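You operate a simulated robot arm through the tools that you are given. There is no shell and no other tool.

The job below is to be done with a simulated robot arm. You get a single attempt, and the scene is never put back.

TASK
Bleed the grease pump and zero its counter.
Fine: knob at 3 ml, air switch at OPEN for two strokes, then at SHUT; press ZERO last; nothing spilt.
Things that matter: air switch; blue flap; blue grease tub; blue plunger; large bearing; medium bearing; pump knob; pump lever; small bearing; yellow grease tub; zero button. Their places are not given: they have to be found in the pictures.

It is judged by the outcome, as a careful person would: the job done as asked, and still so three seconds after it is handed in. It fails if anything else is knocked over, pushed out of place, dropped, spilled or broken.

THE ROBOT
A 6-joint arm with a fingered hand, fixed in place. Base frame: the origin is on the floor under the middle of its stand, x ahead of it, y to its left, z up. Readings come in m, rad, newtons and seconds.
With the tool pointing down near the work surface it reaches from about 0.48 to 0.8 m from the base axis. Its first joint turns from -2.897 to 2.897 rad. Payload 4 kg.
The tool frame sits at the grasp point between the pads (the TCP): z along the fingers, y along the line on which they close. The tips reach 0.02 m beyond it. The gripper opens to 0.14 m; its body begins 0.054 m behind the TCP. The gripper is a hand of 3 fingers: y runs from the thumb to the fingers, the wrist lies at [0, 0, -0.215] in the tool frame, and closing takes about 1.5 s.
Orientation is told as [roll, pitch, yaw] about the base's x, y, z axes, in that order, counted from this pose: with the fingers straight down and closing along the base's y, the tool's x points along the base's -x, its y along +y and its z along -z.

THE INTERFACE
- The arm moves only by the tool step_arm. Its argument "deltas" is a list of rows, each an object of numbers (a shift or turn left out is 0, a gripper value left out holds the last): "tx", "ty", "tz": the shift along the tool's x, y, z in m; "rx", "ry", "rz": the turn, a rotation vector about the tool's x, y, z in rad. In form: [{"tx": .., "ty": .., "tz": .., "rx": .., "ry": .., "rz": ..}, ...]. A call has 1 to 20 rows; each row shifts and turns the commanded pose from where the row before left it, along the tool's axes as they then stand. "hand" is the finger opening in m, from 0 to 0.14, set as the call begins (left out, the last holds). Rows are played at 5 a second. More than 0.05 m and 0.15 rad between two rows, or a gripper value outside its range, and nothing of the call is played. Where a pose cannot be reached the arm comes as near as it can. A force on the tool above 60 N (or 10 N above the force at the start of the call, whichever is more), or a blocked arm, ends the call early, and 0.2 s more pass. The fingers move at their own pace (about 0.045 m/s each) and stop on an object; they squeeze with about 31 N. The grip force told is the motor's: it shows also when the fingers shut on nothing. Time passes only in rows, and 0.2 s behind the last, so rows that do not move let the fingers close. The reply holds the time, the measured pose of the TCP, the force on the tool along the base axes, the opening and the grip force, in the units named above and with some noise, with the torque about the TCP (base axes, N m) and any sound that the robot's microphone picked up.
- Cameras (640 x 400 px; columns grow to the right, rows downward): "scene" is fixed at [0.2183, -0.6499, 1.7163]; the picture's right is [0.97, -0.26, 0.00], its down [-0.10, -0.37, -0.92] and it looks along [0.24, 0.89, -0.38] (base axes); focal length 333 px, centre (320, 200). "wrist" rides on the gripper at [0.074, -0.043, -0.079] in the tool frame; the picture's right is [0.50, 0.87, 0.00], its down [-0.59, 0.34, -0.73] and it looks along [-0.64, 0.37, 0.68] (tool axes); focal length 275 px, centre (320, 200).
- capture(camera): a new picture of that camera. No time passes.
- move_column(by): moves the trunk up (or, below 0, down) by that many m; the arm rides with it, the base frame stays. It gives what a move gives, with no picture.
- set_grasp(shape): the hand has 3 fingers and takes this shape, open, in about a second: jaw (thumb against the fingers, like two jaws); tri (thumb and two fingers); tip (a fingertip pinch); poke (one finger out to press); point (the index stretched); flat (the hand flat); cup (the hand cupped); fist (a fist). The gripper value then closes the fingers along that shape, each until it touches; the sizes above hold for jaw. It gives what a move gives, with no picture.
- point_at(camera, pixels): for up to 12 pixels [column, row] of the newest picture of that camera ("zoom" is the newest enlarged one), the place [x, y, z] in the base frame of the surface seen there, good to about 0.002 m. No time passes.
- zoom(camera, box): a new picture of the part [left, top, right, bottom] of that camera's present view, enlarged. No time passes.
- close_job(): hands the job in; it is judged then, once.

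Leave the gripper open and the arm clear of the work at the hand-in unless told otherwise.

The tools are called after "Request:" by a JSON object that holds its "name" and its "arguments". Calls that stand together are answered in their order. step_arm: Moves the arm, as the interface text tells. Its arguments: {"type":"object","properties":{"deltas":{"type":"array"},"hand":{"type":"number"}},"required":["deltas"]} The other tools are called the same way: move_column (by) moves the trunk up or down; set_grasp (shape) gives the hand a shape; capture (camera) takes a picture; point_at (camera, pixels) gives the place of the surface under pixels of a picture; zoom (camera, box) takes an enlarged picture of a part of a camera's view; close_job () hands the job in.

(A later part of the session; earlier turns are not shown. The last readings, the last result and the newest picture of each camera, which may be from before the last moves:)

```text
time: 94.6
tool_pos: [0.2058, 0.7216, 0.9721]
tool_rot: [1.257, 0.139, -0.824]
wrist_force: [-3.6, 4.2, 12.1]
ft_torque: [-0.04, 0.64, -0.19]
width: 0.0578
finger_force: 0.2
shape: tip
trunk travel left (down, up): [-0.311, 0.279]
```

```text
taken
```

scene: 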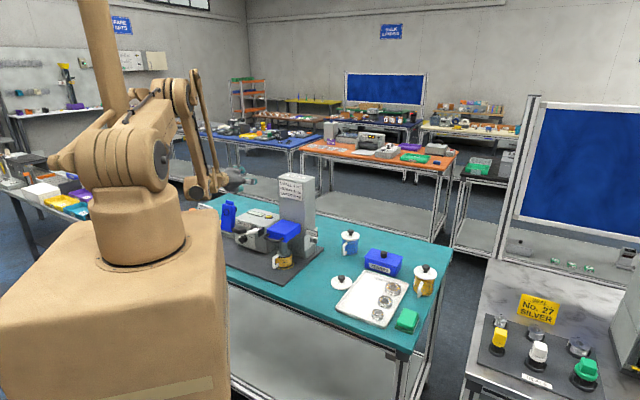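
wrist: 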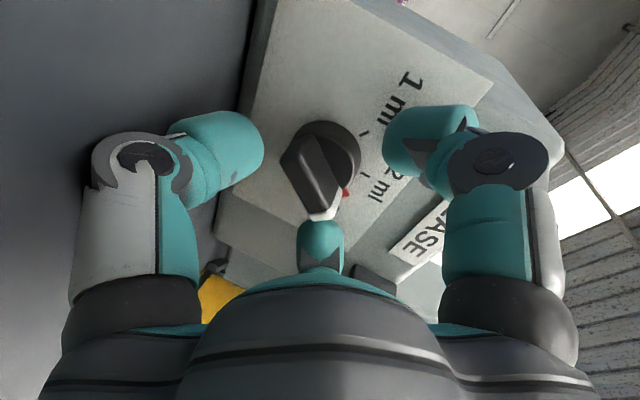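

The thumb touches the mat slightly in this orientation (12 N up), so I turn forward 0.2 rad again (φ≈19°) and close there; the fingers will align the bar themselves.

Request:
{"name": "step_arm", "arguments": {"deltas": [{"rz": 0.1}, {"rz": 0.1}]}}

Request:
{"name": "step_arm", "arguments": {"deltas": [{}, {}, {}, {}, {}, {}, {}], "hand": 0.01}}

Request:
{"name": "capture", "arguments": {"camera": "wrist"}}

```text
time: 95.2
tool_pos: [0.2076, 0.7229, 0.972]
tool_rot: [1.239, 0.329, -0.891]
wrist_force: [0.0, -0.3, 0.3]
ft_torque: [0.0, -0.01, -0.01]
width: 0.0598
finger_force: 0.1
shape: tip
trunk travel left (down, up): [-0.311, 0.279]
```

```text
time: 96.8
tool_pos: [0.207, 0.7233, 0.9708]
tool_rot: [1.239, 0.329, -0.89]
wrist_force: [-6.1, -1.1, -14.2]
ft_torque: [0.15, -0.15, 0.32]
width: 0.0287
finger_force: 31.0
shape: tip
trunk travel left (down, up): [-0.311, 0.279]
```

```text
taken
```

wrist: 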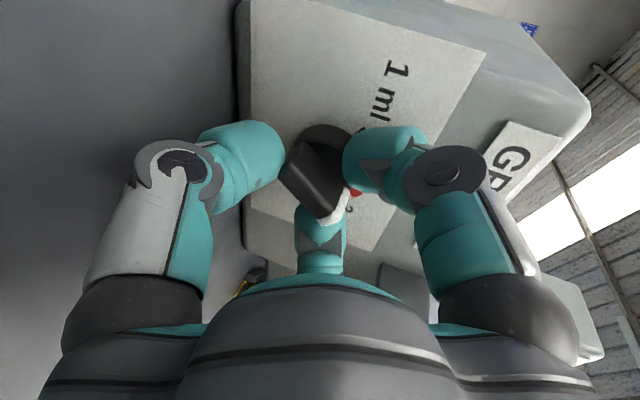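

The thumb rests against the bar's tail. Twist +0.4 rad and look.

Request:
{"name": "step_arm", "arguments": {"deltas": [{"rz": 0.1}, {"rz": 0.1}, {"rz": 0.1}, {"rz": 0.1}]}}

Request:
{"name": "capture", "arguments": {"camera": "wrist"}}

Request:
{"name": "zoom", "arguments": {"camera": "scene", "box": [230, 215, 270, 255]}}

```text
time: 97.8
tool_pos: [0.207, 0.7236, 0.9726]
tool_rot: [1.155, 0.703, -1.057]
wrist_force: [-8.2, 7.1, -9.5]
ft_torque: [0.33, -0.27, 0.68]
width: 0.0281
finger_force: 31.0
shape: tip
trunk travel left (down, up): [-0.311, 0.279]
```

```text
taken
```

wrist: 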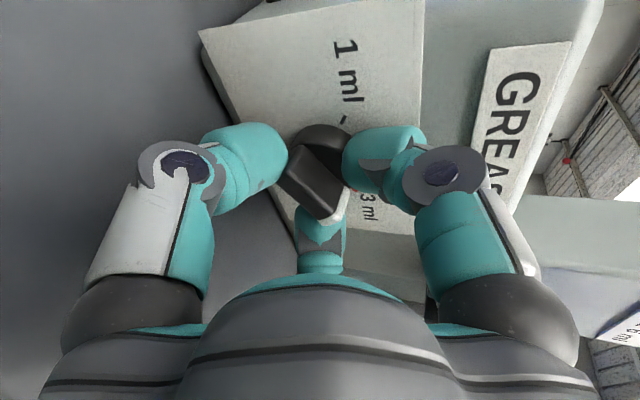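

```text
10.00 times, centred on (250, 235) of scene
```

zoom: 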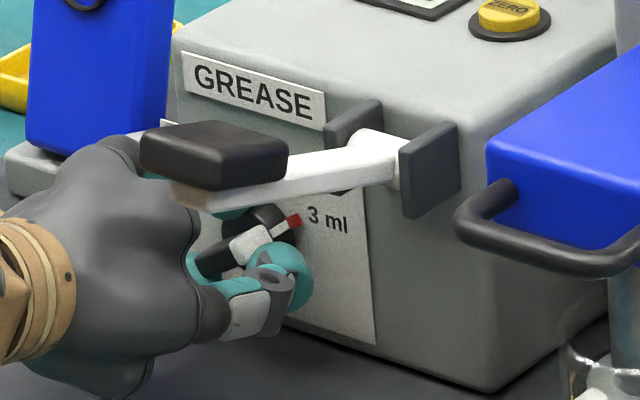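

In the scene zoom the red pointer end now sits right at the 3 ml mark (293,220). I measure it, then open.

Request:
{"name": "point_at", "arguments": {"camera": "zoom", "pixels": [[293, 220], [282, 228], [298, 216], [250, 245]]}}

Request:
{"name": "step_arm", "arguments": {"deltas": [{}, {}, {}, {}, {}], "hand": 0.06}}

Request:
{"name": "capture", "arguments": {"camera": "wrist"}}

Request:
{"name": "zoom", "arguments": {"camera": "scene", "box": [230, 215, 270, 255]}}

```text
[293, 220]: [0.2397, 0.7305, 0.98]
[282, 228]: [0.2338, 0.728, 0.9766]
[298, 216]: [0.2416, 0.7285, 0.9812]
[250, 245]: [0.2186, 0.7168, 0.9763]
```

```text
time: 99.0
tool_pos: [0.2083, 0.7219, 0.9723]
tool_rot: [1.157, 0.702, -1.058]
wrist_force: [0.4, 0.1, 0.4]
ft_torque: [-0.01, -0.01, 0.01]
width: 0.0599
finger_force: 0.0
shape: tip
trunk travel left (down, up): [-0.311, 0.279]
```

```text
taken
```

wrist: 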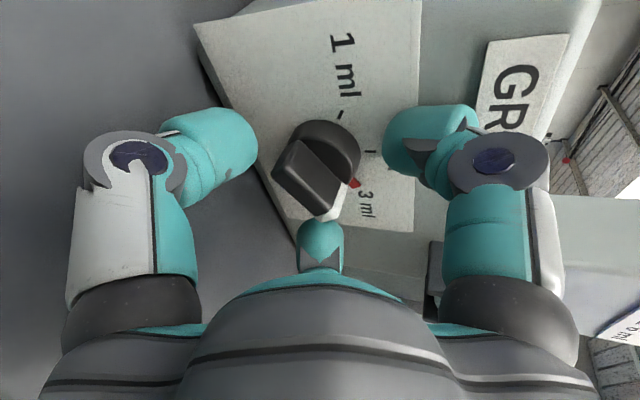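

```text
10.00 times, centred on (250, 235) of scene
```

zoom: 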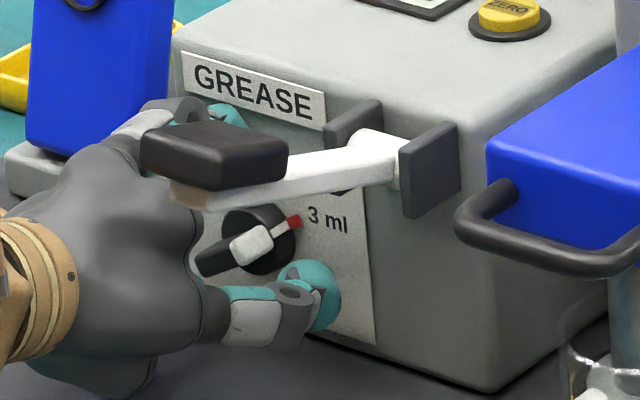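

Pointer at about 54-55°, mark at 60°. I turn the open hand 0.1 rad further and close again; the thumb will push the tail the rest.

Request:
{"name": "step_arm", "arguments": {"deltas": [{"rz": 0.1}]}}

Request:
{"name": "step_arm", "arguments": {"deltas": [{}, {}, {}, {}, {}, {}, {}], "hand": 0.01}}

Request:
{"name": "zoom", "arguments": {"camera": "scene", "box": [230, 215, 270, 255]}}

Request:
{"name": "point_at", "arguments": {"camera": "zoom", "pixels": [[293, 222], [298, 218], [295, 215], [290, 228]]}}

```text
time: 99.4
tool_pos: [0.2083, 0.7224, 0.9726]
tool_rot: [1.115, 0.794, -1.116]
wrist_force: [0.3, 0.7, -0.5]
ft_torque: [0.01, 0.07, -0.01]
width: 0.0597
finger_force: 0.0
shape: tip
trunk travel left (down, up): [-0.311, 0.279]
```

```text
time: 101.0
tool_pos: [0.2075, 0.7242, 0.9721]
tool_rot: [1.117, 0.792, -1.115]
wrist_force: [-6.1, 6.3, -3.1]
ft_torque: [0.29, -0.18, 0.12]
width: 0.0276
finger_force: 30.9
shape: tip
trunk travel left (down, up): [-0.311, 0.279]
```

```text
10.00 times, centred on (250, 235) of scene
```

zoom: 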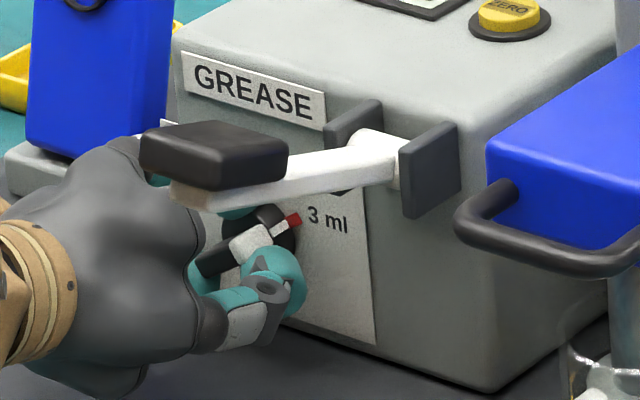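

```text
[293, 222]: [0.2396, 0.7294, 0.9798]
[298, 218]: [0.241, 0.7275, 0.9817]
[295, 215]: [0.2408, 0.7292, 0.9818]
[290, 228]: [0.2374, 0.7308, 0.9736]
```

Still about 55°. Now twist 0.12 rad with the grip on.

Request:
{"name": "step_arm", "arguments": {"deltas": [{"rz": 0.06}, {"rz": 0.06}]}}

Request:
{"name": "zoom", "arguments": {"camera": "scene", "box": [230, 215, 270, 255]}}

Request:
{"name": "point_at", "arguments": {"camera": "zoom", "pixels": [[293, 222], [298, 220], [295, 218], [290, 228]]}}

Request:
{"name": "capture", "arguments": {"camera": "wrist"}}

```text
time: 101.6
tool_pos: [0.2067, 0.7226, 0.9714]
tool_rot: [1.054, 0.899, -1.199]
wrist_force: [-4.7, 4.0, -7.7]
ft_torque: [-0.1, -0.6, 0.14]
width: 0.0272
finger_force: 31.2
shape: tip
trunk travel left (down, up): [-0.311, 0.279]
```

```text
10.00 times, centred on (250, 235) of scene
```

zoom: 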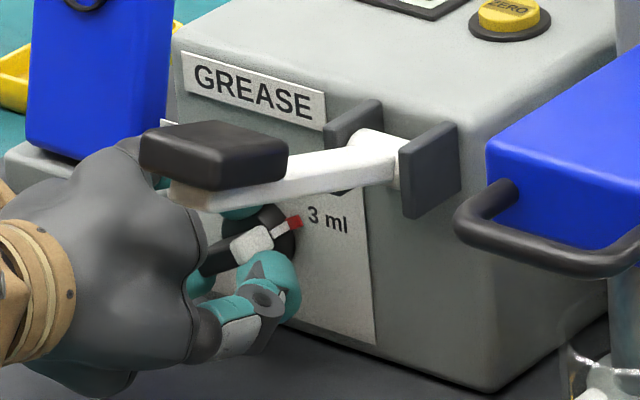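

```text
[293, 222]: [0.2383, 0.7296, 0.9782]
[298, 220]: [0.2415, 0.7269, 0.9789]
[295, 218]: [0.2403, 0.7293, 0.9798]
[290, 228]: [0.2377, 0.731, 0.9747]
```

```text
taken
```

wrist: 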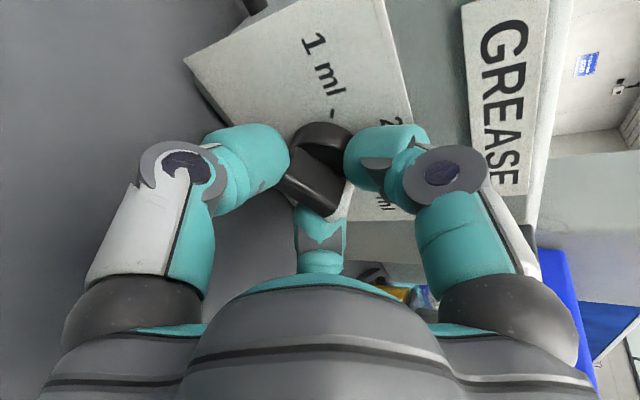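

Pointer now at ~58-60°, on the 3 ml mark. Open, and back straight out along the tool axis.

Request:
{"name": "step_arm", "arguments": {"deltas": [{}, {}, {}, {}, {}], "hand": 0.06}}

Request:
{"name": "zoom", "arguments": {"camera": "scene", "box": [230, 215, 270, 255]}}

Request:
{"name": "point_at", "arguments": {"camera": "zoom", "pixels": [[293, 222], [298, 220], [295, 218], [290, 228], [286, 230]]}}

```text
time: 102.8
tool_pos: [0.2076, 0.7216, 0.972]
tool_rot: [1.054, 0.901, -1.2]
wrist_force: [0.3, -0.2, 0.7]
ft_torque: [-0.01, -0.02, -0.05]
width: 0.0597
finger_force: 0.1
shape: tip
trunk travel left (down, up): [-0.311, 0.279]
```

```text
10.00 times, centred on (250, 235) of scene
```

zoom: 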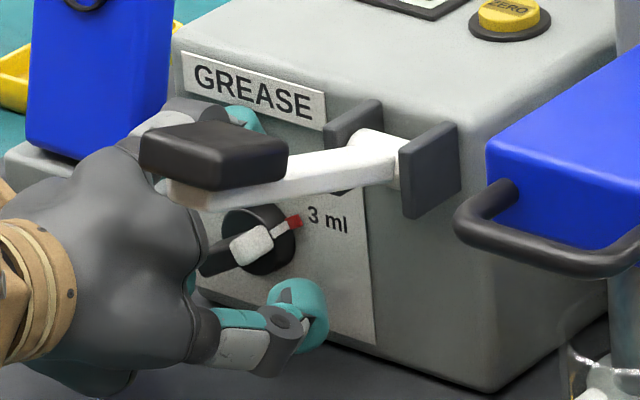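

```text
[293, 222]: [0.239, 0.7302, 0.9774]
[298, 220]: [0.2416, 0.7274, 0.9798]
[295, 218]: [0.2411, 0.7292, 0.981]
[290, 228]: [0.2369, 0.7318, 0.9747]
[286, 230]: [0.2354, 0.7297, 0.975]
```

Dial is at 3 ml and the lever hasn't moved. Back out 0.05 m and raise the trunk by 0.25 m.

Request:
{"name": "step_arm", "arguments": {"deltas": [{"tz": -0.02}, {"tz": -0.02}, {"tz": -0.012}]}}

Request:
{"name": "move_column", "arguments": {"by": 0.25}}

Request:
{"name": "capture", "arguments": {"camera": "wrist"}}

Request:
{"name": "zoom", "arguments": {"camera": "scene", "box": [170, 160, 310, 280]}}

```text
time: 103.6
tool_pos: [0.1725, 0.6871, 0.988]
tool_rot: [1.055, 0.899, -1.2]
wrist_force: [-0.5, -0.4, 0.3]
ft_torque: [0.0, 0.02, -0.02]
width: 0.0602
finger_force: 0.2
shape: tip
trunk travel left (down, up): [-0.311, 0.279]
```

```text
time: 106.2
tool_pos: [0.1726, 0.6876, 1.2371]
tool_rot: [1.055, 0.902, -1.199]
wrist_force: [0.9, 0.9, -0.4]
ft_torque: [-0.04, -0.04, 0.04]
width: 0.06
finger_force: 0.1
shape: tip
trunk travel left (down, up): [-0.561, 0.029]
```

```text
taken
```

wrist: 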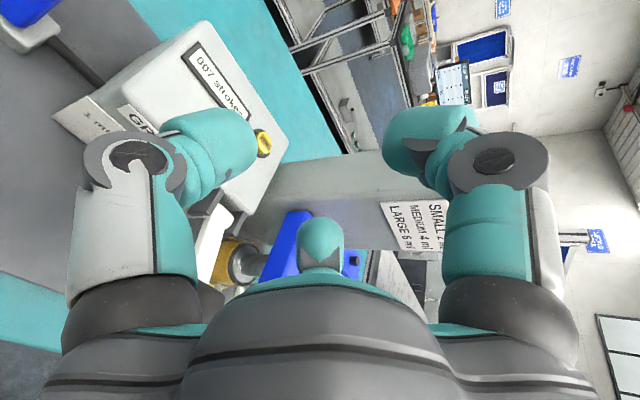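

```text
3.33 times, centred on (240, 220) of scene
```

zoom: 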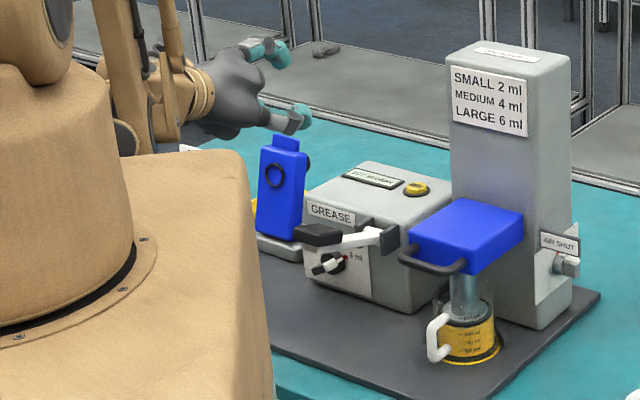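

Dial done. For the air switch I'll use a tool-down hand with the jaw open, and the leaning thumb as a pusher. First bring the hand back to pointing straight down, here at z=1.24.

Request:
{"name": "step_arm", "arguments": {"deltas": [{"rx": 0.0795, "ry": -0.1152}, {"rx": 0.0795, "ry": -0.1152}, {"rx": 0.0795, "ry": -0.1152}, {"rx": 0.0795, "ry": -0.1152}, {"rx": 0.0795, "ry": -0.1152}, {"rx": 0.0795, "ry": -0.1152}, {"rx": 0.0795, "ry": -0.1152}, {"rx": 0.0795, "ry": -0.1152}, {"rx": 0.0795, "ry": -0.1152}]}}

Request:
{"name": "capture", "arguments": {"camera": "scene"}}

```text
time: 108.2
tool_pos: [0.1724, 0.6891, 1.2371]
tool_rot: [-0.003, -0.004, -1.745]
wrist_force: [0.2, 0.3, 0.7]
ft_torque: [-0.02, 0.02, 0.01]
width: 0.0601
finger_force: 0.1
shape: tip
trunk travel left (down, up): [-0.561, 0.029]
```

```text
taken
```

scene: 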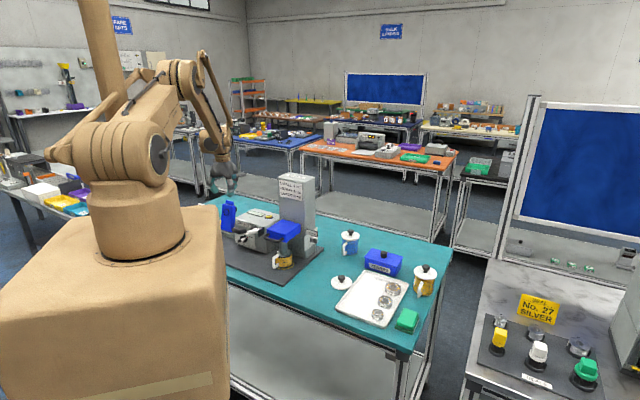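

Now tool-down. Raise to z≈1.42, go around the front of the tower to its right side at about (0.60,0.50).

Request:
{"name": "step_arm", "arguments": {"deltas": [{"tz": -0.046}, {"tz": -0.046}, {"tz": -0.046}, {"tz": -0.046}, {"tx": -0.0292, "ty": 0.031}, {"tx": -0.0292, "ty": 0.031}, {"tx": -0.0292, "ty": 0.031}, {"tx": -0.0292, "ty": 0.031}, {"tx": -0.0292, "ty": 0.031}, {"tx": -0.0292, "ty": 0.031}, {"tx": -0.0292, "ty": 0.031}, {"tx": 0.0154, "ty": 0.0396}, {"tx": 0.0154, "ty": 0.0396}, {"tx": 0.0154, "ty": 0.0396}, {"tx": 0.0154, "ty": 0.0396}, {"tx": 0.0154, "ty": 0.0396}, {"tx": 0.0154, "ty": 0.0396}]}}

Request:
{"name": "set_grasp", "arguments": {"shape": "jaw"}}

Request:
{"name": "step_arm", "arguments": {"deltas": [{"rz": 0.1222}, {"rz": 0.1222}, {"rz": 0.1222}, {"rz": 0.1222}, {"rz": 0.1222}], "hand": 0.14}}

Request:
{"name": "capture", "arguments": {"camera": "scene"}}

Request:
{"name": "capture", "arguments": {"camera": "wrist"}}

```text
time: 111.8
tool_pos: [0.6029, 0.4995, 1.4182]
tool_rot: [-0.004, -0.001, -1.746]
wrist_force: [0.1, -0.3, -0.2]
ft_torque: [0.01, 0.02, 0.02]
width: 0.0601
finger_force: 0.1
shape: tip
trunk travel left (down, up): [-0.561, 0.029]
```

```text
time: 112.7
tool_pos: [0.6005, 0.4987, 1.4206]
tool_rot: [-0.001, -0.001, -1.747]
wrist_force: [0.4, 0.4, -0.8]
ft_torque: [-0.01, 0.04, 0.0]
width: 0.1402
finger_force: 0.1
shape: jaw
trunk travel left (down, up): [-0.561, 0.029]
```

```text
time: 113.9
tool_pos: [0.6006, 0.499, 1.4222]
tool_rot: [-0.001, -0.002, -2.359]
wrist_force: [-0.8, 0.2, 0.0]
ft_torque: [-0.02, 0.02, 0.01]
width: 0.1402
finger_force: 0.0
shape: jaw
trunk travel left (down, up): [-0.561, 0.029]
```

```text
taken
```

scene: 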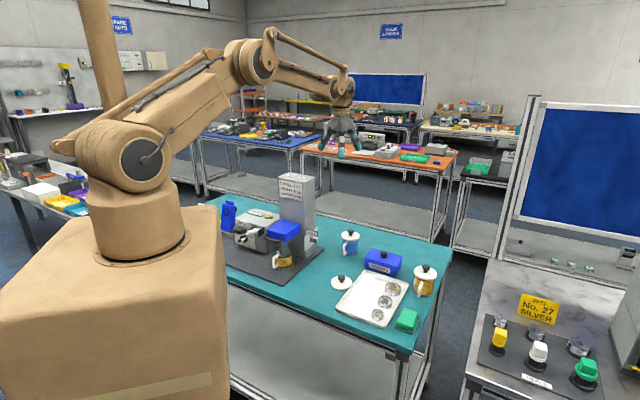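

```text
taken
```

wrist: 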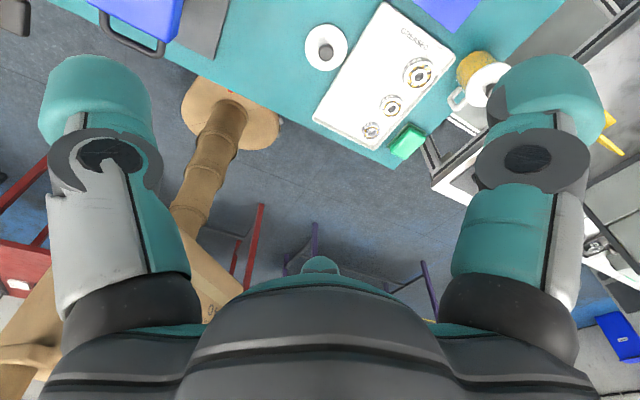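

Hand is right of the tower, thumb toward it. I check where nearby items (blue tub, spares box) are, and measure the fingertips in this orientation.

Request:
{"name": "point_at", "arguments": {"camera": "scene", "pixels": [[350, 234], [343, 247], [350, 252], [383, 254], [365, 262], [341, 281], [320, 250], [300, 262]]}}

Request:
{"name": "zoom", "arguments": {"camera": "scene", "box": [310, 90, 380, 170]}}

```text
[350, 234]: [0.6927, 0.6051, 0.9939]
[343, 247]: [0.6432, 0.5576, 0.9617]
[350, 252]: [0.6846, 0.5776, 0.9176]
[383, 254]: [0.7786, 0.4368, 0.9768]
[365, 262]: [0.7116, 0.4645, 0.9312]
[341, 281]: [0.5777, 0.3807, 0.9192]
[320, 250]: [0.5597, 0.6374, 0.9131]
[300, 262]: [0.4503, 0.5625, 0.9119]
```

```text
5.00 times, centred on (345, 130) of scene
```

zoom: 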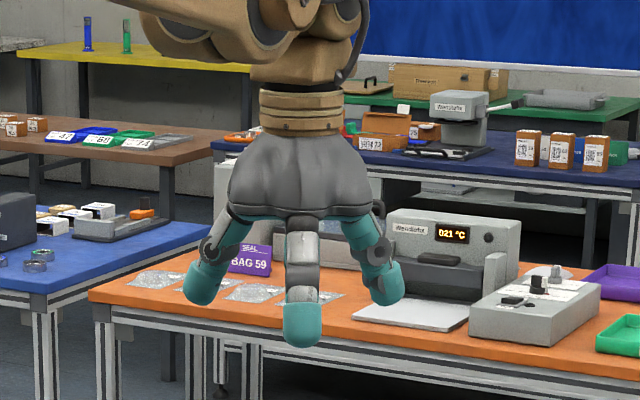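

The blue tub (near (0.69,0.61)) is close to where the other fingers would be with the thumb-push, so I prefer the same grip-and-twist as on the dial, coming horizontally from the right. Test the reach: turn yaw to -30° here, then tilt the hand 70° toward the tower face, up high.

Request:
{"name": "step_arm", "arguments": {"deltas": [{"rz": -0.1408}, {"rz": -0.1408}, {"rz": -0.1408}, {"rz": -0.1408}, {"rz": -0.1408}, {"rz": -0.1408}, {"rz": -0.1408}, {"rz": -0.1408}, {"rz": -0.1408}, {"rz": -0.1408}, {"rz": -0.1408}, {"rz": -0.1408}, {"rz": -0.1408}]}}

Request:
{"name": "set_grasp", "arguments": {"shape": "tip"}}

```text
time: 116.7
tool_pos: [0.6011, 0.4983, 1.4217]
tool_rot: [0.0, 0.003, -0.523]
wrist_force: [0.4, 0.1, 0.7]
ft_torque: [-0.02, -0.01, 0.0]
width: 0.1401
finger_force: 0.1
shape: jaw
trunk travel left (down, up): [-0.561, 0.029]
```

```text
time: 117.6
tool_pos: [0.6016, 0.4974, 1.4212]
tool_rot: [-0.002, 0.001, -0.526]
wrist_force: [0.7, -0.8, 0.0]
ft_torque: [-0.01, 0.0, 0.01]
width: 0.1401
finger_force: 0.0
shape: tip
trunk travel left (down, up): [-0.561, 0.029]
```

Request:
{"name": "step_arm", "arguments": {"deltas": [{"rx": -0.03513, "ry": 0.1311}, {"rx": -0.03513, "ry": 0.1311}, {"rx": -0.03513, "ry": 0.1311}, {"rx": -0.03513, "ry": 0.1311}, {"rx": -0.03513, "ry": 0.1311}, {"rx": -0.03513, "ry": 0.1311}, {"rx": -0.03513, "ry": 0.1311}, {"rx": -0.03513, "ry": 0.1311}, {"rx": -0.03513, "ry": 0.1311}], "hand": 0.06}}

Request:
{"name": "capture", "arguments": {"camera": "scene"}}

Request:
{"name": "capture", "arguments": {"camera": "wrist"}}

```text
time: 119.6
tool_pos: [0.59, 0.4896, 1.426]
tool_rot: [0.62, 1.14, -0.124]
wrist_force: [-0.8, -1.3, 0.3]
ft_torque: [0.01, -0.02, -0.02]
width: 0.0604
finger_force: 0.0
shape: tip
out of reach, approached as far as the arm can: row 8, 9
trunk travel left (down, up): [-0.561, 0.029]
```

```text
taken
```

scene: 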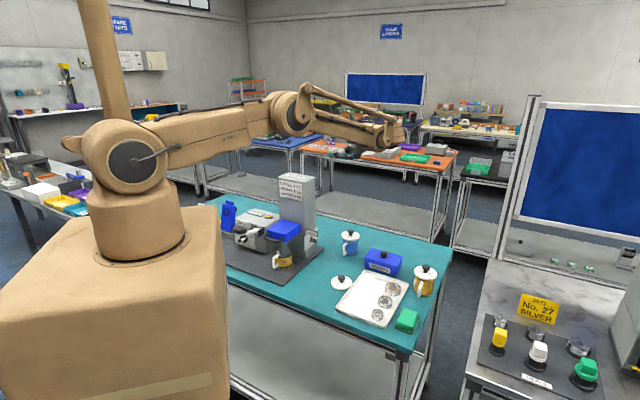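

```text
taken
```

wrist: 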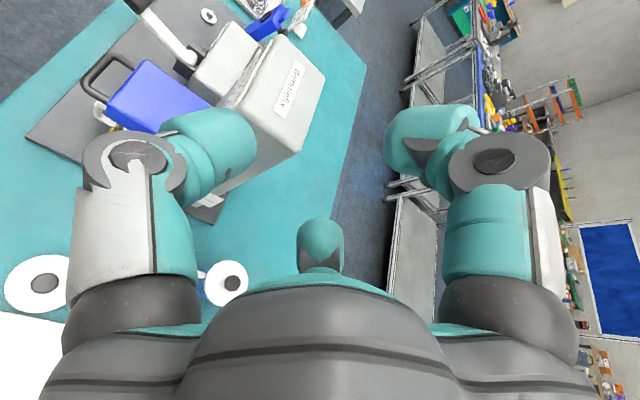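

The facing (azimuth 135°, 20° below level) is reachable; only the arm length limits here. I move inward to above the pre-grip place, and turn the finger set so none will pass near the placard on the way down.

Request:
{"name": "step_arm", "arguments": {"deltas": [{"tx": 0.0054, "ty": 0.0161, "tz": 0.026}, {"tx": 0.0054, "ty": 0.0161, "tz": 0.026}, {"rz": -0.131}, {"rz": -0.131}, {"rz": -0.131}, {"rz": -0.131}, {"rz": -0.131}, {"rz": -0.131}]}}

Request:
{"name": "capture", "arguments": {"camera": "wrist"}}

```text
time: 121.4
tool_pos: [0.5604, 0.5461, 1.4278]
tool_rot: [1.174, 0.486, 0.587]
wrist_force: [-0.8, 0.3, 0.1]
ft_torque: [0.0, 0.02, 0.0]
width: 0.0603
finger_force: 0.0
shape: tip
out of reach, approached as far as the arm can: row 1, 2
trunk travel left (down, up): [-0.561, 0.029]
```

```text
taken
```

wrist: 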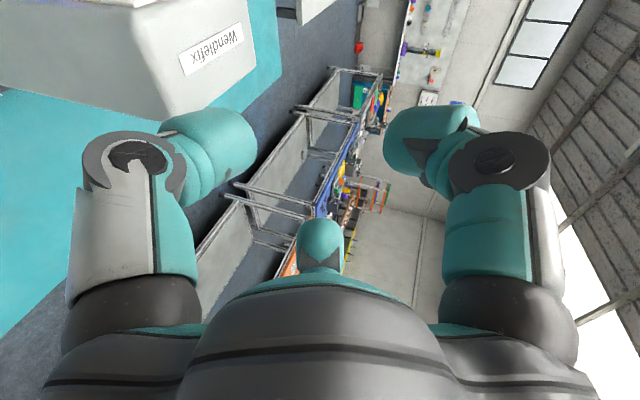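

The exact 135° approach is at the edge of reach, so I take azimuth 125° instead (also farther from the blue tub): rotate -10° about vertical and back off to a pre-grip place 9 cm before the switch, still up high.

Request:
{"name": "step_arm", "arguments": {"deltas": [{"rx": -0.0408, "ry": -0.0712, "rz": 0.0298}, {"rx": -0.0408, "ry": -0.0712, "rz": 0.0298}, {"tx": -0.0003, "ty": -0.016, "tz": -0.0387}]}}

```text
time: 122.2
tool_pos: [0.5823, 0.5064, 1.4295]
tool_rot: [1.175, 0.491, 0.413]
wrist_force: [-0.1, -0.4, 0.4]
ft_torque: [-0.01, 0.0, 0.0]
width: 0.0602
finger_force: 0.0
shape: tip
trunk travel left (down, up): [-0.561, 0.029]
```

Reached. Lower by trunk 0.30 and check.

Request:
{"name": "move_column", "arguments": {"by": -0.3}}

Request:
{"name": "capture", "arguments": {"camera": "wrist"}}

Request:
{"name": "capture", "arguments": {"camera": "scene"}}

```text
time: 125.2
tool_pos: [0.5802, 0.5069, 1.1293]
tool_rot: [1.173, 0.491, 0.414]
wrist_force: [0.5, -0.1, 0.0]
ft_torque: [-0.02, -0.01, -0.01]
width: 0.0604
finger_force: 0.0
shape: tip
trunk travel left (down, up): [-0.261, 0.329]
```

```text
taken
```

wrist: 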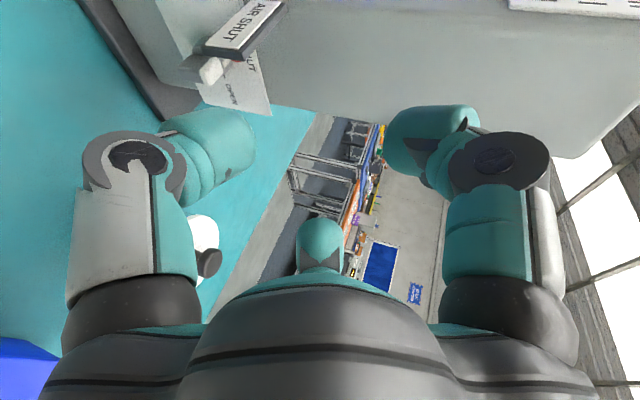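

```text
taken
```

scene: 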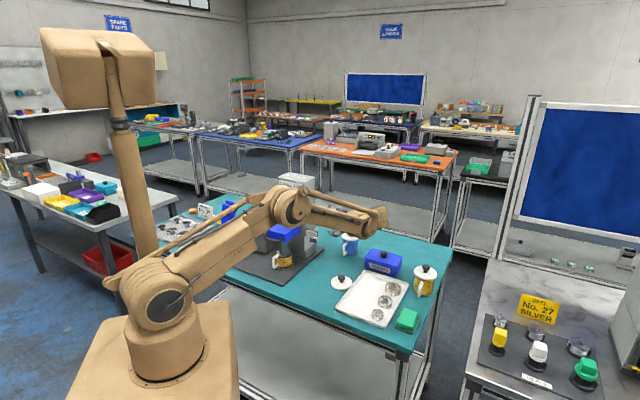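

Clear so far; the switch with its placard is visible at (210,70). Lower the remaining 0.095 m.

Request:
{"name": "move_column", "arguments": {"by": -0.095}}

Request:
{"name": "capture", "arguments": {"camera": "wrist"}}

Request:
{"name": "capture", "arguments": {"camera": "scene"}}

```text
time: 126.5
tool_pos: [0.5799, 0.5079, 1.035]
tool_rot: [1.173, 0.49, 0.415]
wrist_force: [-0.3, 0.5, 0.4]
ft_torque: [0.03, 0.0, -0.04]
width: 0.0602
finger_force: 0.0
shape: tip
trunk travel left (down, up): [-0.166, 0.424]
```

```text
taken
```

wrist: 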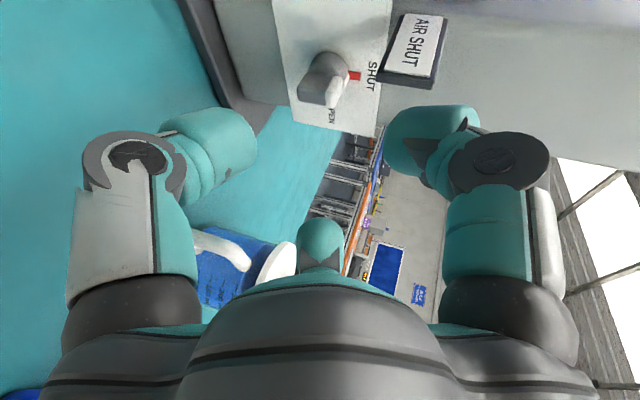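

```text
taken
```

scene: 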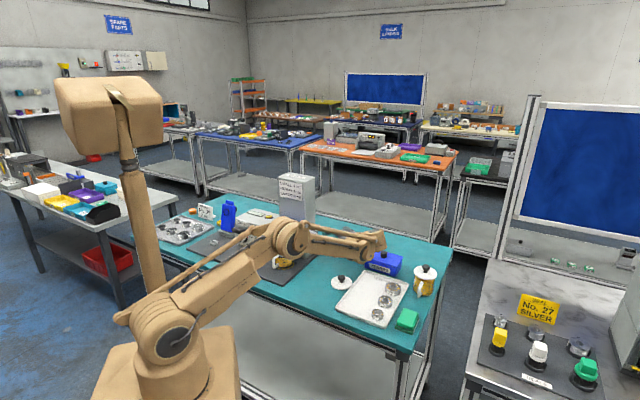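

Very clear view of the switch: knob at (325,78), red pointer at SHUT. Measure it, the placard corners and the tub.

Request:
{"name": "zoom", "arguments": {"camera": "wrist", "box": [260, 0, 460, 140]}}

Request:
{"name": "point_at", "arguments": {"camera": "wrist", "pixels": [[355, 76], [328, 68], [336, 95], [330, 100], [315, 85], [310, 65], [344, 108], [375, 75], [385, 68], [435, 85], [447, 20], [405, 15]]}}

Request:
{"name": "point_at", "arguments": {"camera": "wrist", "pixels": [[225, 245], [245, 262], [290, 255], [240, 240], [270, 245], [200, 240]]}}

```text
2.86 times, centred on (360, 70) of wrist
```

zoom: 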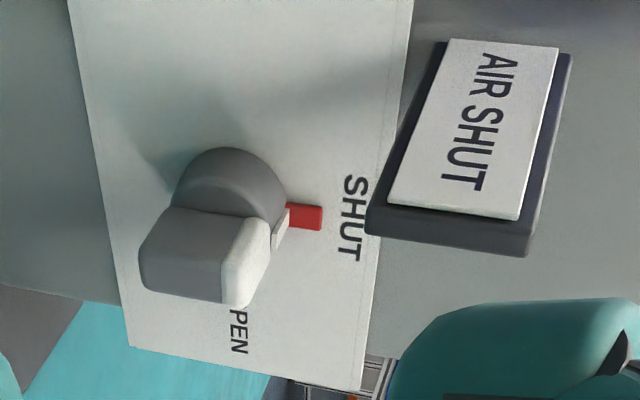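

```text
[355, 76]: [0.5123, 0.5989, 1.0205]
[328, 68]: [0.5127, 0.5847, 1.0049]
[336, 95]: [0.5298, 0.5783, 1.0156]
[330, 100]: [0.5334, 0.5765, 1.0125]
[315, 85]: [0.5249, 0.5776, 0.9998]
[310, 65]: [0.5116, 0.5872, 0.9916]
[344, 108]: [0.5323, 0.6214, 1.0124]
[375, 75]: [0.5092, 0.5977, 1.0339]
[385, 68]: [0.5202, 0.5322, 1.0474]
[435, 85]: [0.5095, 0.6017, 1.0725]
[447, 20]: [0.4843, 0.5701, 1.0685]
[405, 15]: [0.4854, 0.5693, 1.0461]
```

```text
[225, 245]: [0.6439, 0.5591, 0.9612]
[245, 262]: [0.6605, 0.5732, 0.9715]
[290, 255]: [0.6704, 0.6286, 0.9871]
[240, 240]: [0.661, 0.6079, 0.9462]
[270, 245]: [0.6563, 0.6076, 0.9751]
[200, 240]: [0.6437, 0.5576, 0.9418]
```

The knob's axis lies right on the tool axis, 0.10 m ahead. Turn the finger set to φ=90° (thumb to the front, below the placard level) and look once more.

Request:
{"name": "step_arm", "arguments": {"deltas": [{"rz": 0.1496}, {"rz": 0.1496}, {"rz": 0.1496}, {"rz": 0.1496}, {"rz": 0.1496}, {"rz": 0.1496}, {"rz": 0.1496}]}}

Request:
{"name": "capture", "arguments": {"camera": "wrist"}}

```text
time: 128.1
tool_pos: [0.5794, 0.5067, 1.0346]
tool_rot: [-0.007, 1.223, -0.968]
wrist_force: [0.3, -0.1, 0.2]
ft_torque: [-0.02, 0.03, -0.01]
width: 0.0601
finger_force: 0.0
shape: tip
trunk travel left (down, up): [-0.166, 0.424]
```

```text
taken
```

wrist: 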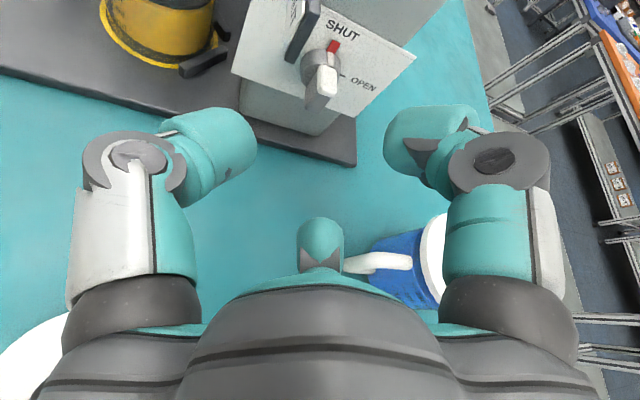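

View now upright, SHUT at top, OPEN to the right. Advance 0.075 m along the tool axis, then check.

Request:
{"name": "step_arm", "arguments": {"deltas": [{"tz": 0.015}, {"tz": 0.015}, {"tz": 0.015}, {"tz": 0.015}, {"tz": 0.015}]}}

Request:
{"name": "capture", "arguments": {"camera": "wrist"}}

```text
time: 129.3
tool_pos: [0.539, 0.5634, 1.0075]
tool_rot: [-0.001, 1.223, -0.964]
wrist_force: [0.1, -0.4, -0.3]
ft_torque: [-0.03, -0.01, 0.04]
width: 0.0602
finger_force: 0.0
shape: tip
trunk travel left (down, up): [-0.166, 0.424]
```

```text
taken
```

wrist: 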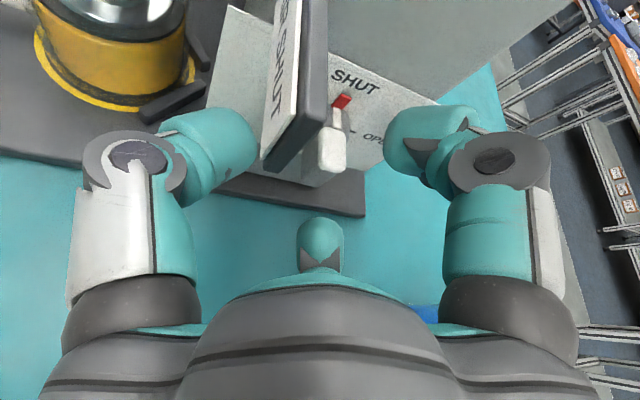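

Aligned within 1-2 mm. Advance the remaining 0.016 m.

Request:
{"name": "step_arm", "arguments": {"deltas": [{"tz": 0.008}, {"tz": 0.008}]}}

Request:
{"name": "capture", "arguments": {"camera": "wrist"}}

```text
time: 129.9
tool_pos: [0.5305, 0.5765, 1.0017]
tool_rot: [-0.002, 1.222, -0.964]
wrist_force: [-0.4, 1.0, -0.1]
ft_torque: [-0.01, 0.0, 0.03]
width: 0.0601
finger_force: 0.0
shape: tip
trunk travel left (down, up): [-0.166, 0.424]
```

```text
taken
```

wrist: 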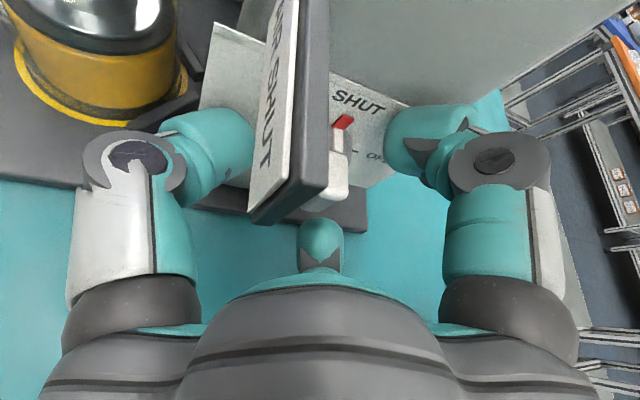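

In place, no contact force. Close on the bar.

Request:
{"name": "step_arm", "arguments": {"deltas": [{}, {}, {}, {}, {}, {}, {}], "hand": 0.01}}

Request:
{"name": "capture", "arguments": {"camera": "wrist"}}

```text
time: 131.5
tool_pos: [0.5309, 0.5771, 1.0025]
tool_rot: [-0.004, 1.222, -0.965]
wrist_force: [8.0, 1.6, 1.0]
ft_torque: [0.01, 0.33, 0.46]
width: 0.0201
finger_force: 31.4
shape: tip
trunk travel left (down, up): [-0.166, 0.424]
```

```text
taken
```

wrist: 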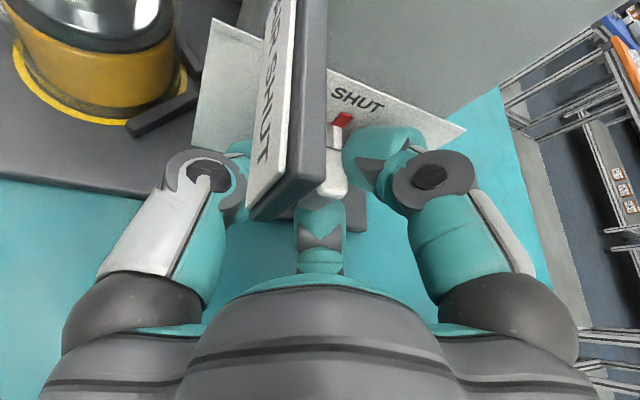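

Gripped with low side force. Twist clockwise 0.42 rad.

Request:
{"name": "step_arm", "arguments": {"deltas": [{"rz": 0.105}, {"rz": 0.105}, {"rz": 0.105}, {"rz": 0.105}]}}

Request:
{"name": "capture", "arguments": {"camera": "wrist"}}

Request:
{"name": "zoom", "arguments": {"camera": "scene", "box": [280, 190, 360, 270]}}

```text
time: 132.5
tool_pos: [0.531, 0.5746, 1.0038]
tool_rot: [-0.847, 1.03, -1.883]
wrist_force: [-4.6, -25.1, -18.8]
ft_torque: [0.07, 0.25, 1.42]
width: 0.021
finger_force: 30.7
shape: tip
trunk travel left (down, up): [-0.166, 0.424]
```

```text
taken
```

wrist: 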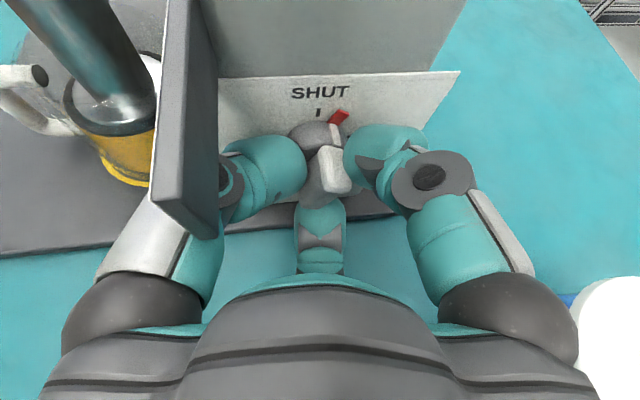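

```text
5.00 times, centred on (320, 230) of scene
```

zoom: 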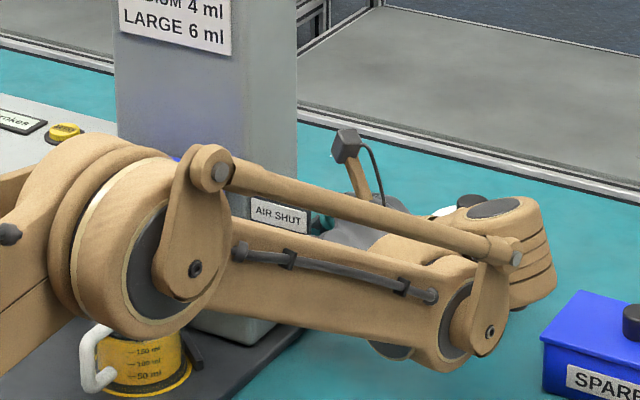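

The knob has turned (red pointer now right of the SHUT tick). Let me check that the elbow is clear of the plunger, and measure the pointer.

Request:
{"name": "point_at", "arguments": {"camera": "zoom", "pixels": [[130, 230], [80, 300], [140, 330], [260, 290], [200, 320], [400, 340], [440, 350], [390, 350]]}}

Request:
{"name": "point_at", "arguments": {"camera": "wrist", "pixels": [[340, 117], [319, 113], [336, 128], [345, 185], [320, 160], [222, 170]]}}

```text
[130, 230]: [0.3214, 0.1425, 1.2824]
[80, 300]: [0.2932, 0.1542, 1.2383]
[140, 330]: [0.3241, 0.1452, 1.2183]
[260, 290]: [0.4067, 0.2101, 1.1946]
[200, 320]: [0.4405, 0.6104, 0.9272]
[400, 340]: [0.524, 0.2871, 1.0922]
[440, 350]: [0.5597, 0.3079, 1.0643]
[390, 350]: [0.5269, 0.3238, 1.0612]
```

```text
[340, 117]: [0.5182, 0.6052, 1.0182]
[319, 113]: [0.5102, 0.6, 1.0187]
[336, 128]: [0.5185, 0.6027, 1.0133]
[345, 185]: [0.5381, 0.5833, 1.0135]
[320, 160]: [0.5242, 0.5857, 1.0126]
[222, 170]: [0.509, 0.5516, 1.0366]
```

The elbow is far from the plunger. The pointer is at ~28°. The thumb knuckle is close to the placard, so no further in this grip: open, and turn the hand back 0.98 rad for the next grip.

Request:
{"name": "step_arm", "arguments": {"deltas": [{}, {}, {}, {}, {}], "hand": 0.06}}

Request:
{"name": "step_arm", "arguments": {"deltas": [{"rz": -0.1221}, {"rz": -0.1221}, {"rz": -0.1221}, {"rz": -0.1221}, {"rz": -0.1221}, {"rz": -0.1221}, {"rz": -0.1221}, {"rz": -0.1221}]}}

Request:
{"name": "capture", "arguments": {"camera": "wrist"}}

```text
time: 133.7
tool_pos: [0.5315, 0.578, 1.003]
tool_rot: [-0.843, 1.034, -1.881]
wrist_force: [3.2, -2.4, 1.7]
ft_torque: [0.02, 0.13, 0.09]
width: 0.0596
finger_force: 0.0
shape: tip
trunk travel left (down, up): [-0.166, 0.424]
```

```text
time: 135.5
tool_pos: [0.53, 0.5766, 1.0032]
tool_rot: [0.969, 0.921, 0.107]
wrist_force: [3.1, -1.7, 1.4]
ft_torque: [0.06, 0.1, -0.01]
width: 0.0596
finger_force: 0.1
shape: tip
trunk travel left (down, up): [-0.166, 0.424]
```

```text
taken
```

wrist: 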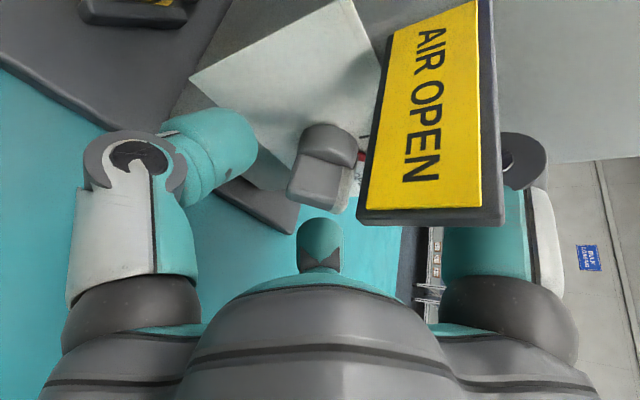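

The placard turns out to be an indicator: it now reads "AIR OPEN". Let me see where the pointer is.

Request:
{"name": "zoom", "arguments": {"camera": "wrist", "box": [250, 90, 400, 230]}}

Request:
{"name": "point_at", "arguments": {"camera": "wrist", "pixels": [[361, 150], [357, 156], [330, 140], [300, 190], [340, 205], [345, 185], [325, 170], [355, 170]]}}

```text
2.86 times, centred on (325, 160) of wrist
```

zoom: 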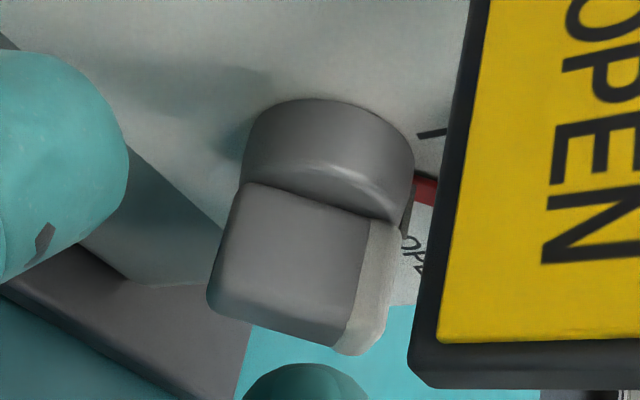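

```text
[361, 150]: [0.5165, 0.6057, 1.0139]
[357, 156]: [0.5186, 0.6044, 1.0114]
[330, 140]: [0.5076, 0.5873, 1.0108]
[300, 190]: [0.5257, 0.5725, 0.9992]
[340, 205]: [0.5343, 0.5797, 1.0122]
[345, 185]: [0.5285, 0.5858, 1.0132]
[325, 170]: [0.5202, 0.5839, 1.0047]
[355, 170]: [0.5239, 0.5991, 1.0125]
```

Pointer at ~31°, still short of the OPEN tick at 90°. Close again and twist on.

Request:
{"name": "step_arm", "arguments": {"deltas": [{}, {}, {}, {}, {}, {}, {}], "hand": 0.01}}

Request:
{"name": "step_arm", "arguments": {"deltas": [{"rz": 0.11}, {"rz": 0.11}, {"rz": 0.11}, {"rz": 0.11}]}}

Request:
{"name": "capture", "arguments": {"camera": "wrist"}}

```text
time: 137.1
tool_pos: [0.5287, 0.5799, 1.0022]
tool_rot: [0.967, 0.925, 0.105]
wrist_force: [-4.5, 3.6, -4.2]
ft_torque: [0.23, 0.21, 0.09]
width: 0.0223
finger_force: 31.3
shape: tip
trunk travel left (down, up): [-0.166, 0.424]
```

```text
time: 138.1
tool_pos: [0.5306, 0.5785, 1.0033]
tool_rot: [0.3, 1.203, -0.639]
wrist_force: [-13.6, -5.7, -16.6]
ft_torque: [0.12, 0.18, 0.49]
width: 0.0222
finger_force: 31.3
shape: tip
trunk travel left (down, up): [-0.166, 0.424]
```

```text
taken
```

wrist: 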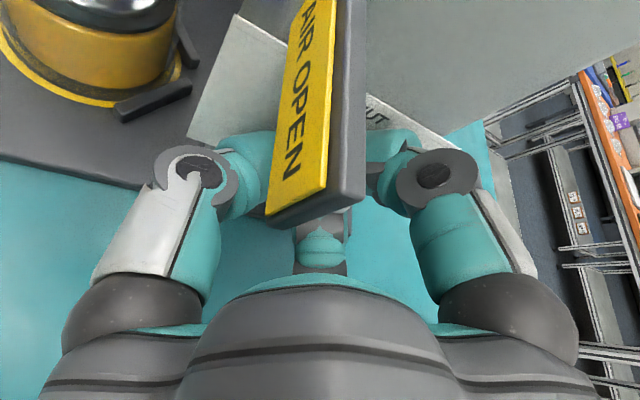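

Continue twisting 0.45 rad more.

Request:
{"name": "step_arm", "arguments": {"deltas": [{"rz": 0.11}, {"rz": 0.11}, {"rz": 0.11}, {"rz": 0.11}]}}

Request:
{"name": "capture", "arguments": {"camera": "wrist"}}

```text
time: 139.1
tool_pos: [0.53, 0.5768, 1.0037]
tool_rot: [-0.717, 1.099, -1.736]
wrist_force: [-19.8, -16.5, -14.7]
ft_torque: [0.52, -0.37, 0.75]
width: 0.0219
finger_force: 31.4
shape: tip
trunk travel left (down, up): [-0.166, 0.424]
```

```text
taken
```

wrist: 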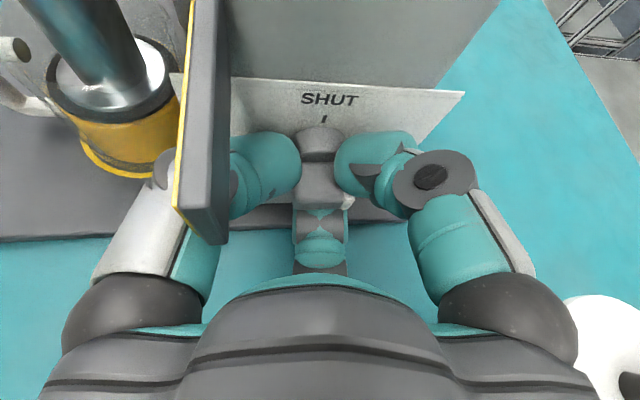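

Open to look at the pointer.

Request:
{"name": "step_arm", "arguments": {"deltas": [{}, {}, {}, {}, {}], "hand": 0.06}}

Request:
{"name": "zoom", "arguments": {"camera": "wrist", "box": [230, 80, 430, 230]}}

```text
time: 140.3
tool_pos: [0.5309, 0.5783, 1.0035]
tool_rot: [-0.718, 1.099, -1.736]
wrist_force: [0.8, -1.2, 0.8]
ft_torque: [0.03, 0.07, 0.03]
width: 0.0597
finger_force: 0.0
shape: tip
trunk travel left (down, up): [-0.166, 0.424]
```

```text
2.67 times, centred on (330, 155) of wrist
```

zoom: 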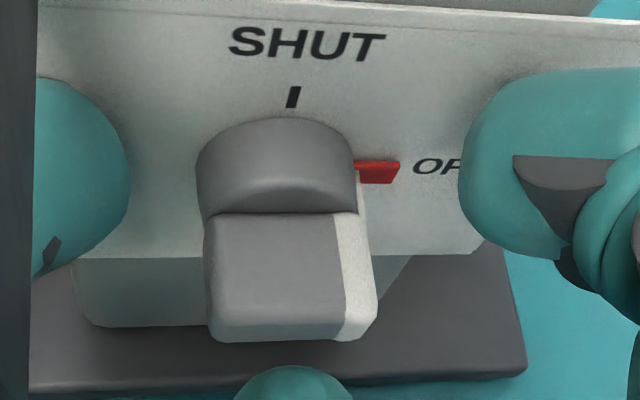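

Request:
{"name": "point_at", "arguments": {"camera": "zoom", "pixels": [[380, 172], [365, 170], [395, 172], [292, 97], [420, 165], [355, 250], [215, 270]]}}

```text
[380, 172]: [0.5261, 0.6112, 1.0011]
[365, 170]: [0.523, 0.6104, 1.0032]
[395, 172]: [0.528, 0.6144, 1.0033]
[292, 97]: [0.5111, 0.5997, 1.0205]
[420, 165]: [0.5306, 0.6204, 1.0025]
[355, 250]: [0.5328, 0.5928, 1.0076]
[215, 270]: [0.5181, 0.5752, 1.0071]
```

Pointer at ~85°, on the OPEN mark, and the sign reads AIR OPEN. Turn the fingers back a little and withdraw along the tool axis 0.09 m.

Request:
{"name": "step_arm", "arguments": {"deltas": [{"rz": -0.105}, {"rz": -0.105}, {"rz": -0.105}, {"tz": -0.018}, {"tz": -0.018}, {"tz": -0.018}, {"tz": -0.018}, {"tz": -0.018}]}}

Request:
{"name": "capture", "arguments": {"camera": "wrist"}}

```text
time: 142.1
tool_pos: [0.5808, 0.5069, 1.0336]
tool_rot: [-0.019, 1.223, -0.983]
wrist_force: [0.1, -0.3, -0.6]
ft_torque: [0.0, 0.01, -0.01]
width: 0.0598
finger_force: 0.0
shape: tip
trunk travel left (down, up): [-0.166, 0.424]
```

```text
taken
```

wrist: 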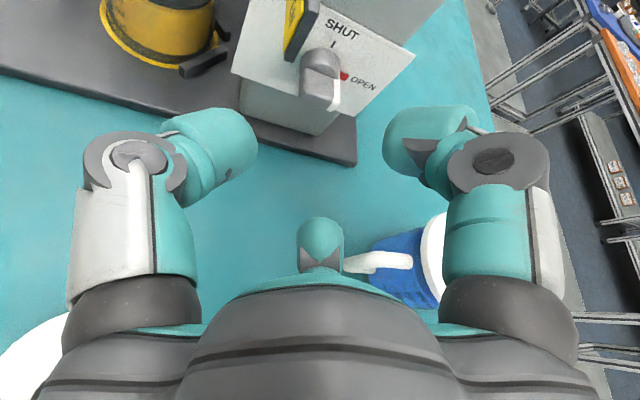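

Switch pointer clearly at OPEN from here. Raise the trunk 0.395 m, then bring the hand to tool-down.

Request:
{"name": "move_column", "arguments": {"by": 0.395}}

Request:
{"name": "step_arm", "arguments": {"deltas": [{"rx": 0.0026, "ry": -0.1358}, {"rx": 0.0026, "ry": -0.1358}, {"rx": 0.0026, "ry": -0.1358}, {"rx": 0.0026, "ry": -0.1358}, {"rx": 0.0026, "ry": -0.1358}, {"rx": 0.0026, "ry": -0.1358}, {"rx": 0.0026, "ry": -0.1358}, {"rx": 0.0026, "ry": -0.1358}, {"rx": 0.0026, "ry": -0.1358}]}}

```text
time: 145.9
tool_pos: [0.5799, 0.5087, 1.4295]
tool_rot: [-0.021, 1.222, -0.984]
wrist_force: [0.2, 0.4, 0.4]
ft_torque: [-0.01, 0.03, -0.03]
width: 0.0599
finger_force: 0.0
shape: tip
trunk travel left (down, up): [-0.561, 0.029]
```

```text
time: 147.9
tool_pos: [0.578, 0.5099, 1.4285]
tool_rot: [-0.023, -0.004, -0.954]
wrist_force: [0.2, 0.5, -0.2]
ft_torque: [-0.03, -0.03, 0.01]
width: 0.0599
finger_force: 0.0
shape: tip
trunk travel left (down, up): [-0.561, 0.029]
```

Now over to above the lever grip (0.213,0.589), at z≈1.43, then yaw to +15° so the camera looks at the pump.

Request:
{"name": "step_arm", "arguments": {"deltas": [{"tx": 0.0344, "ty": -0.0315}, {"tx": 0.0344, "ty": -0.0315}, {"tx": 0.0344, "ty": -0.0315}, {"tx": 0.0344, "ty": -0.0315}, {"tx": 0.0344, "ty": -0.0315}, {"tx": 0.0344, "ty": -0.0315}, {"tx": 0.0344, "ty": -0.0315}, {"tx": 0.0344, "ty": -0.0315}, {"rz": -0.1352}, {"rz": -0.1352}, {"rz": -0.1352}, {"rz": -0.1352}, {"rz": -0.1352}, {"rz": -0.1352}, {"rz": -0.1352}, {"rz": -0.1352}, {"rz": -0.1352}], "hand": 0.0}}

Request:
{"name": "capture", "arguments": {"camera": "wrist"}}

Request:
{"name": "capture", "arguments": {"camera": "scene"}}

```text
time: 151.5
tool_pos: [0.2139, 0.5858, 1.436]
tool_rot: [-0.008, 0.025, 0.269]
wrist_force: [1.2, -0.1, 0.1]
ft_torque: [0.05, -0.01, 0.0]
width: 0.0
finger_force: 31.0
shape: tip
trunk travel left (down, up): [-0.561, 0.029]
```

```text
taken
```

wrist: 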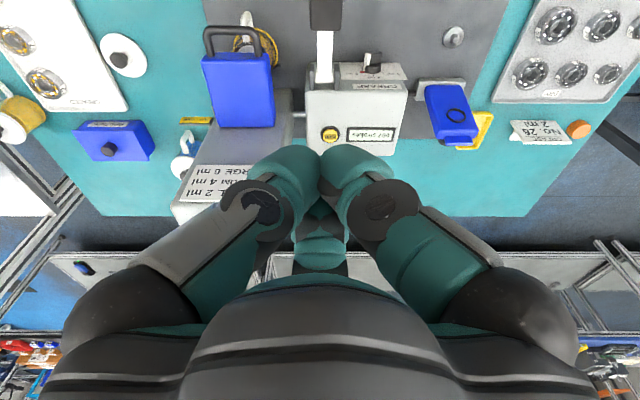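

```text
taken
```

scene: 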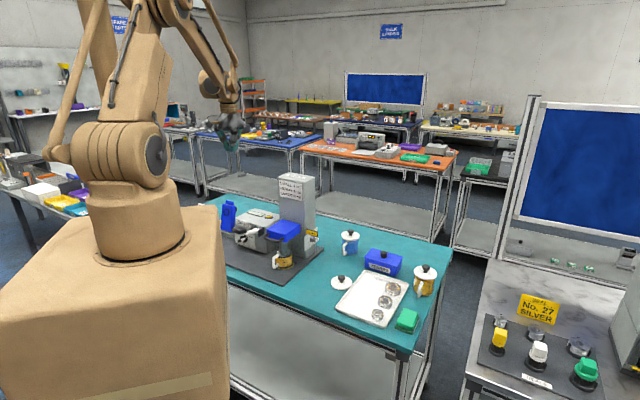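

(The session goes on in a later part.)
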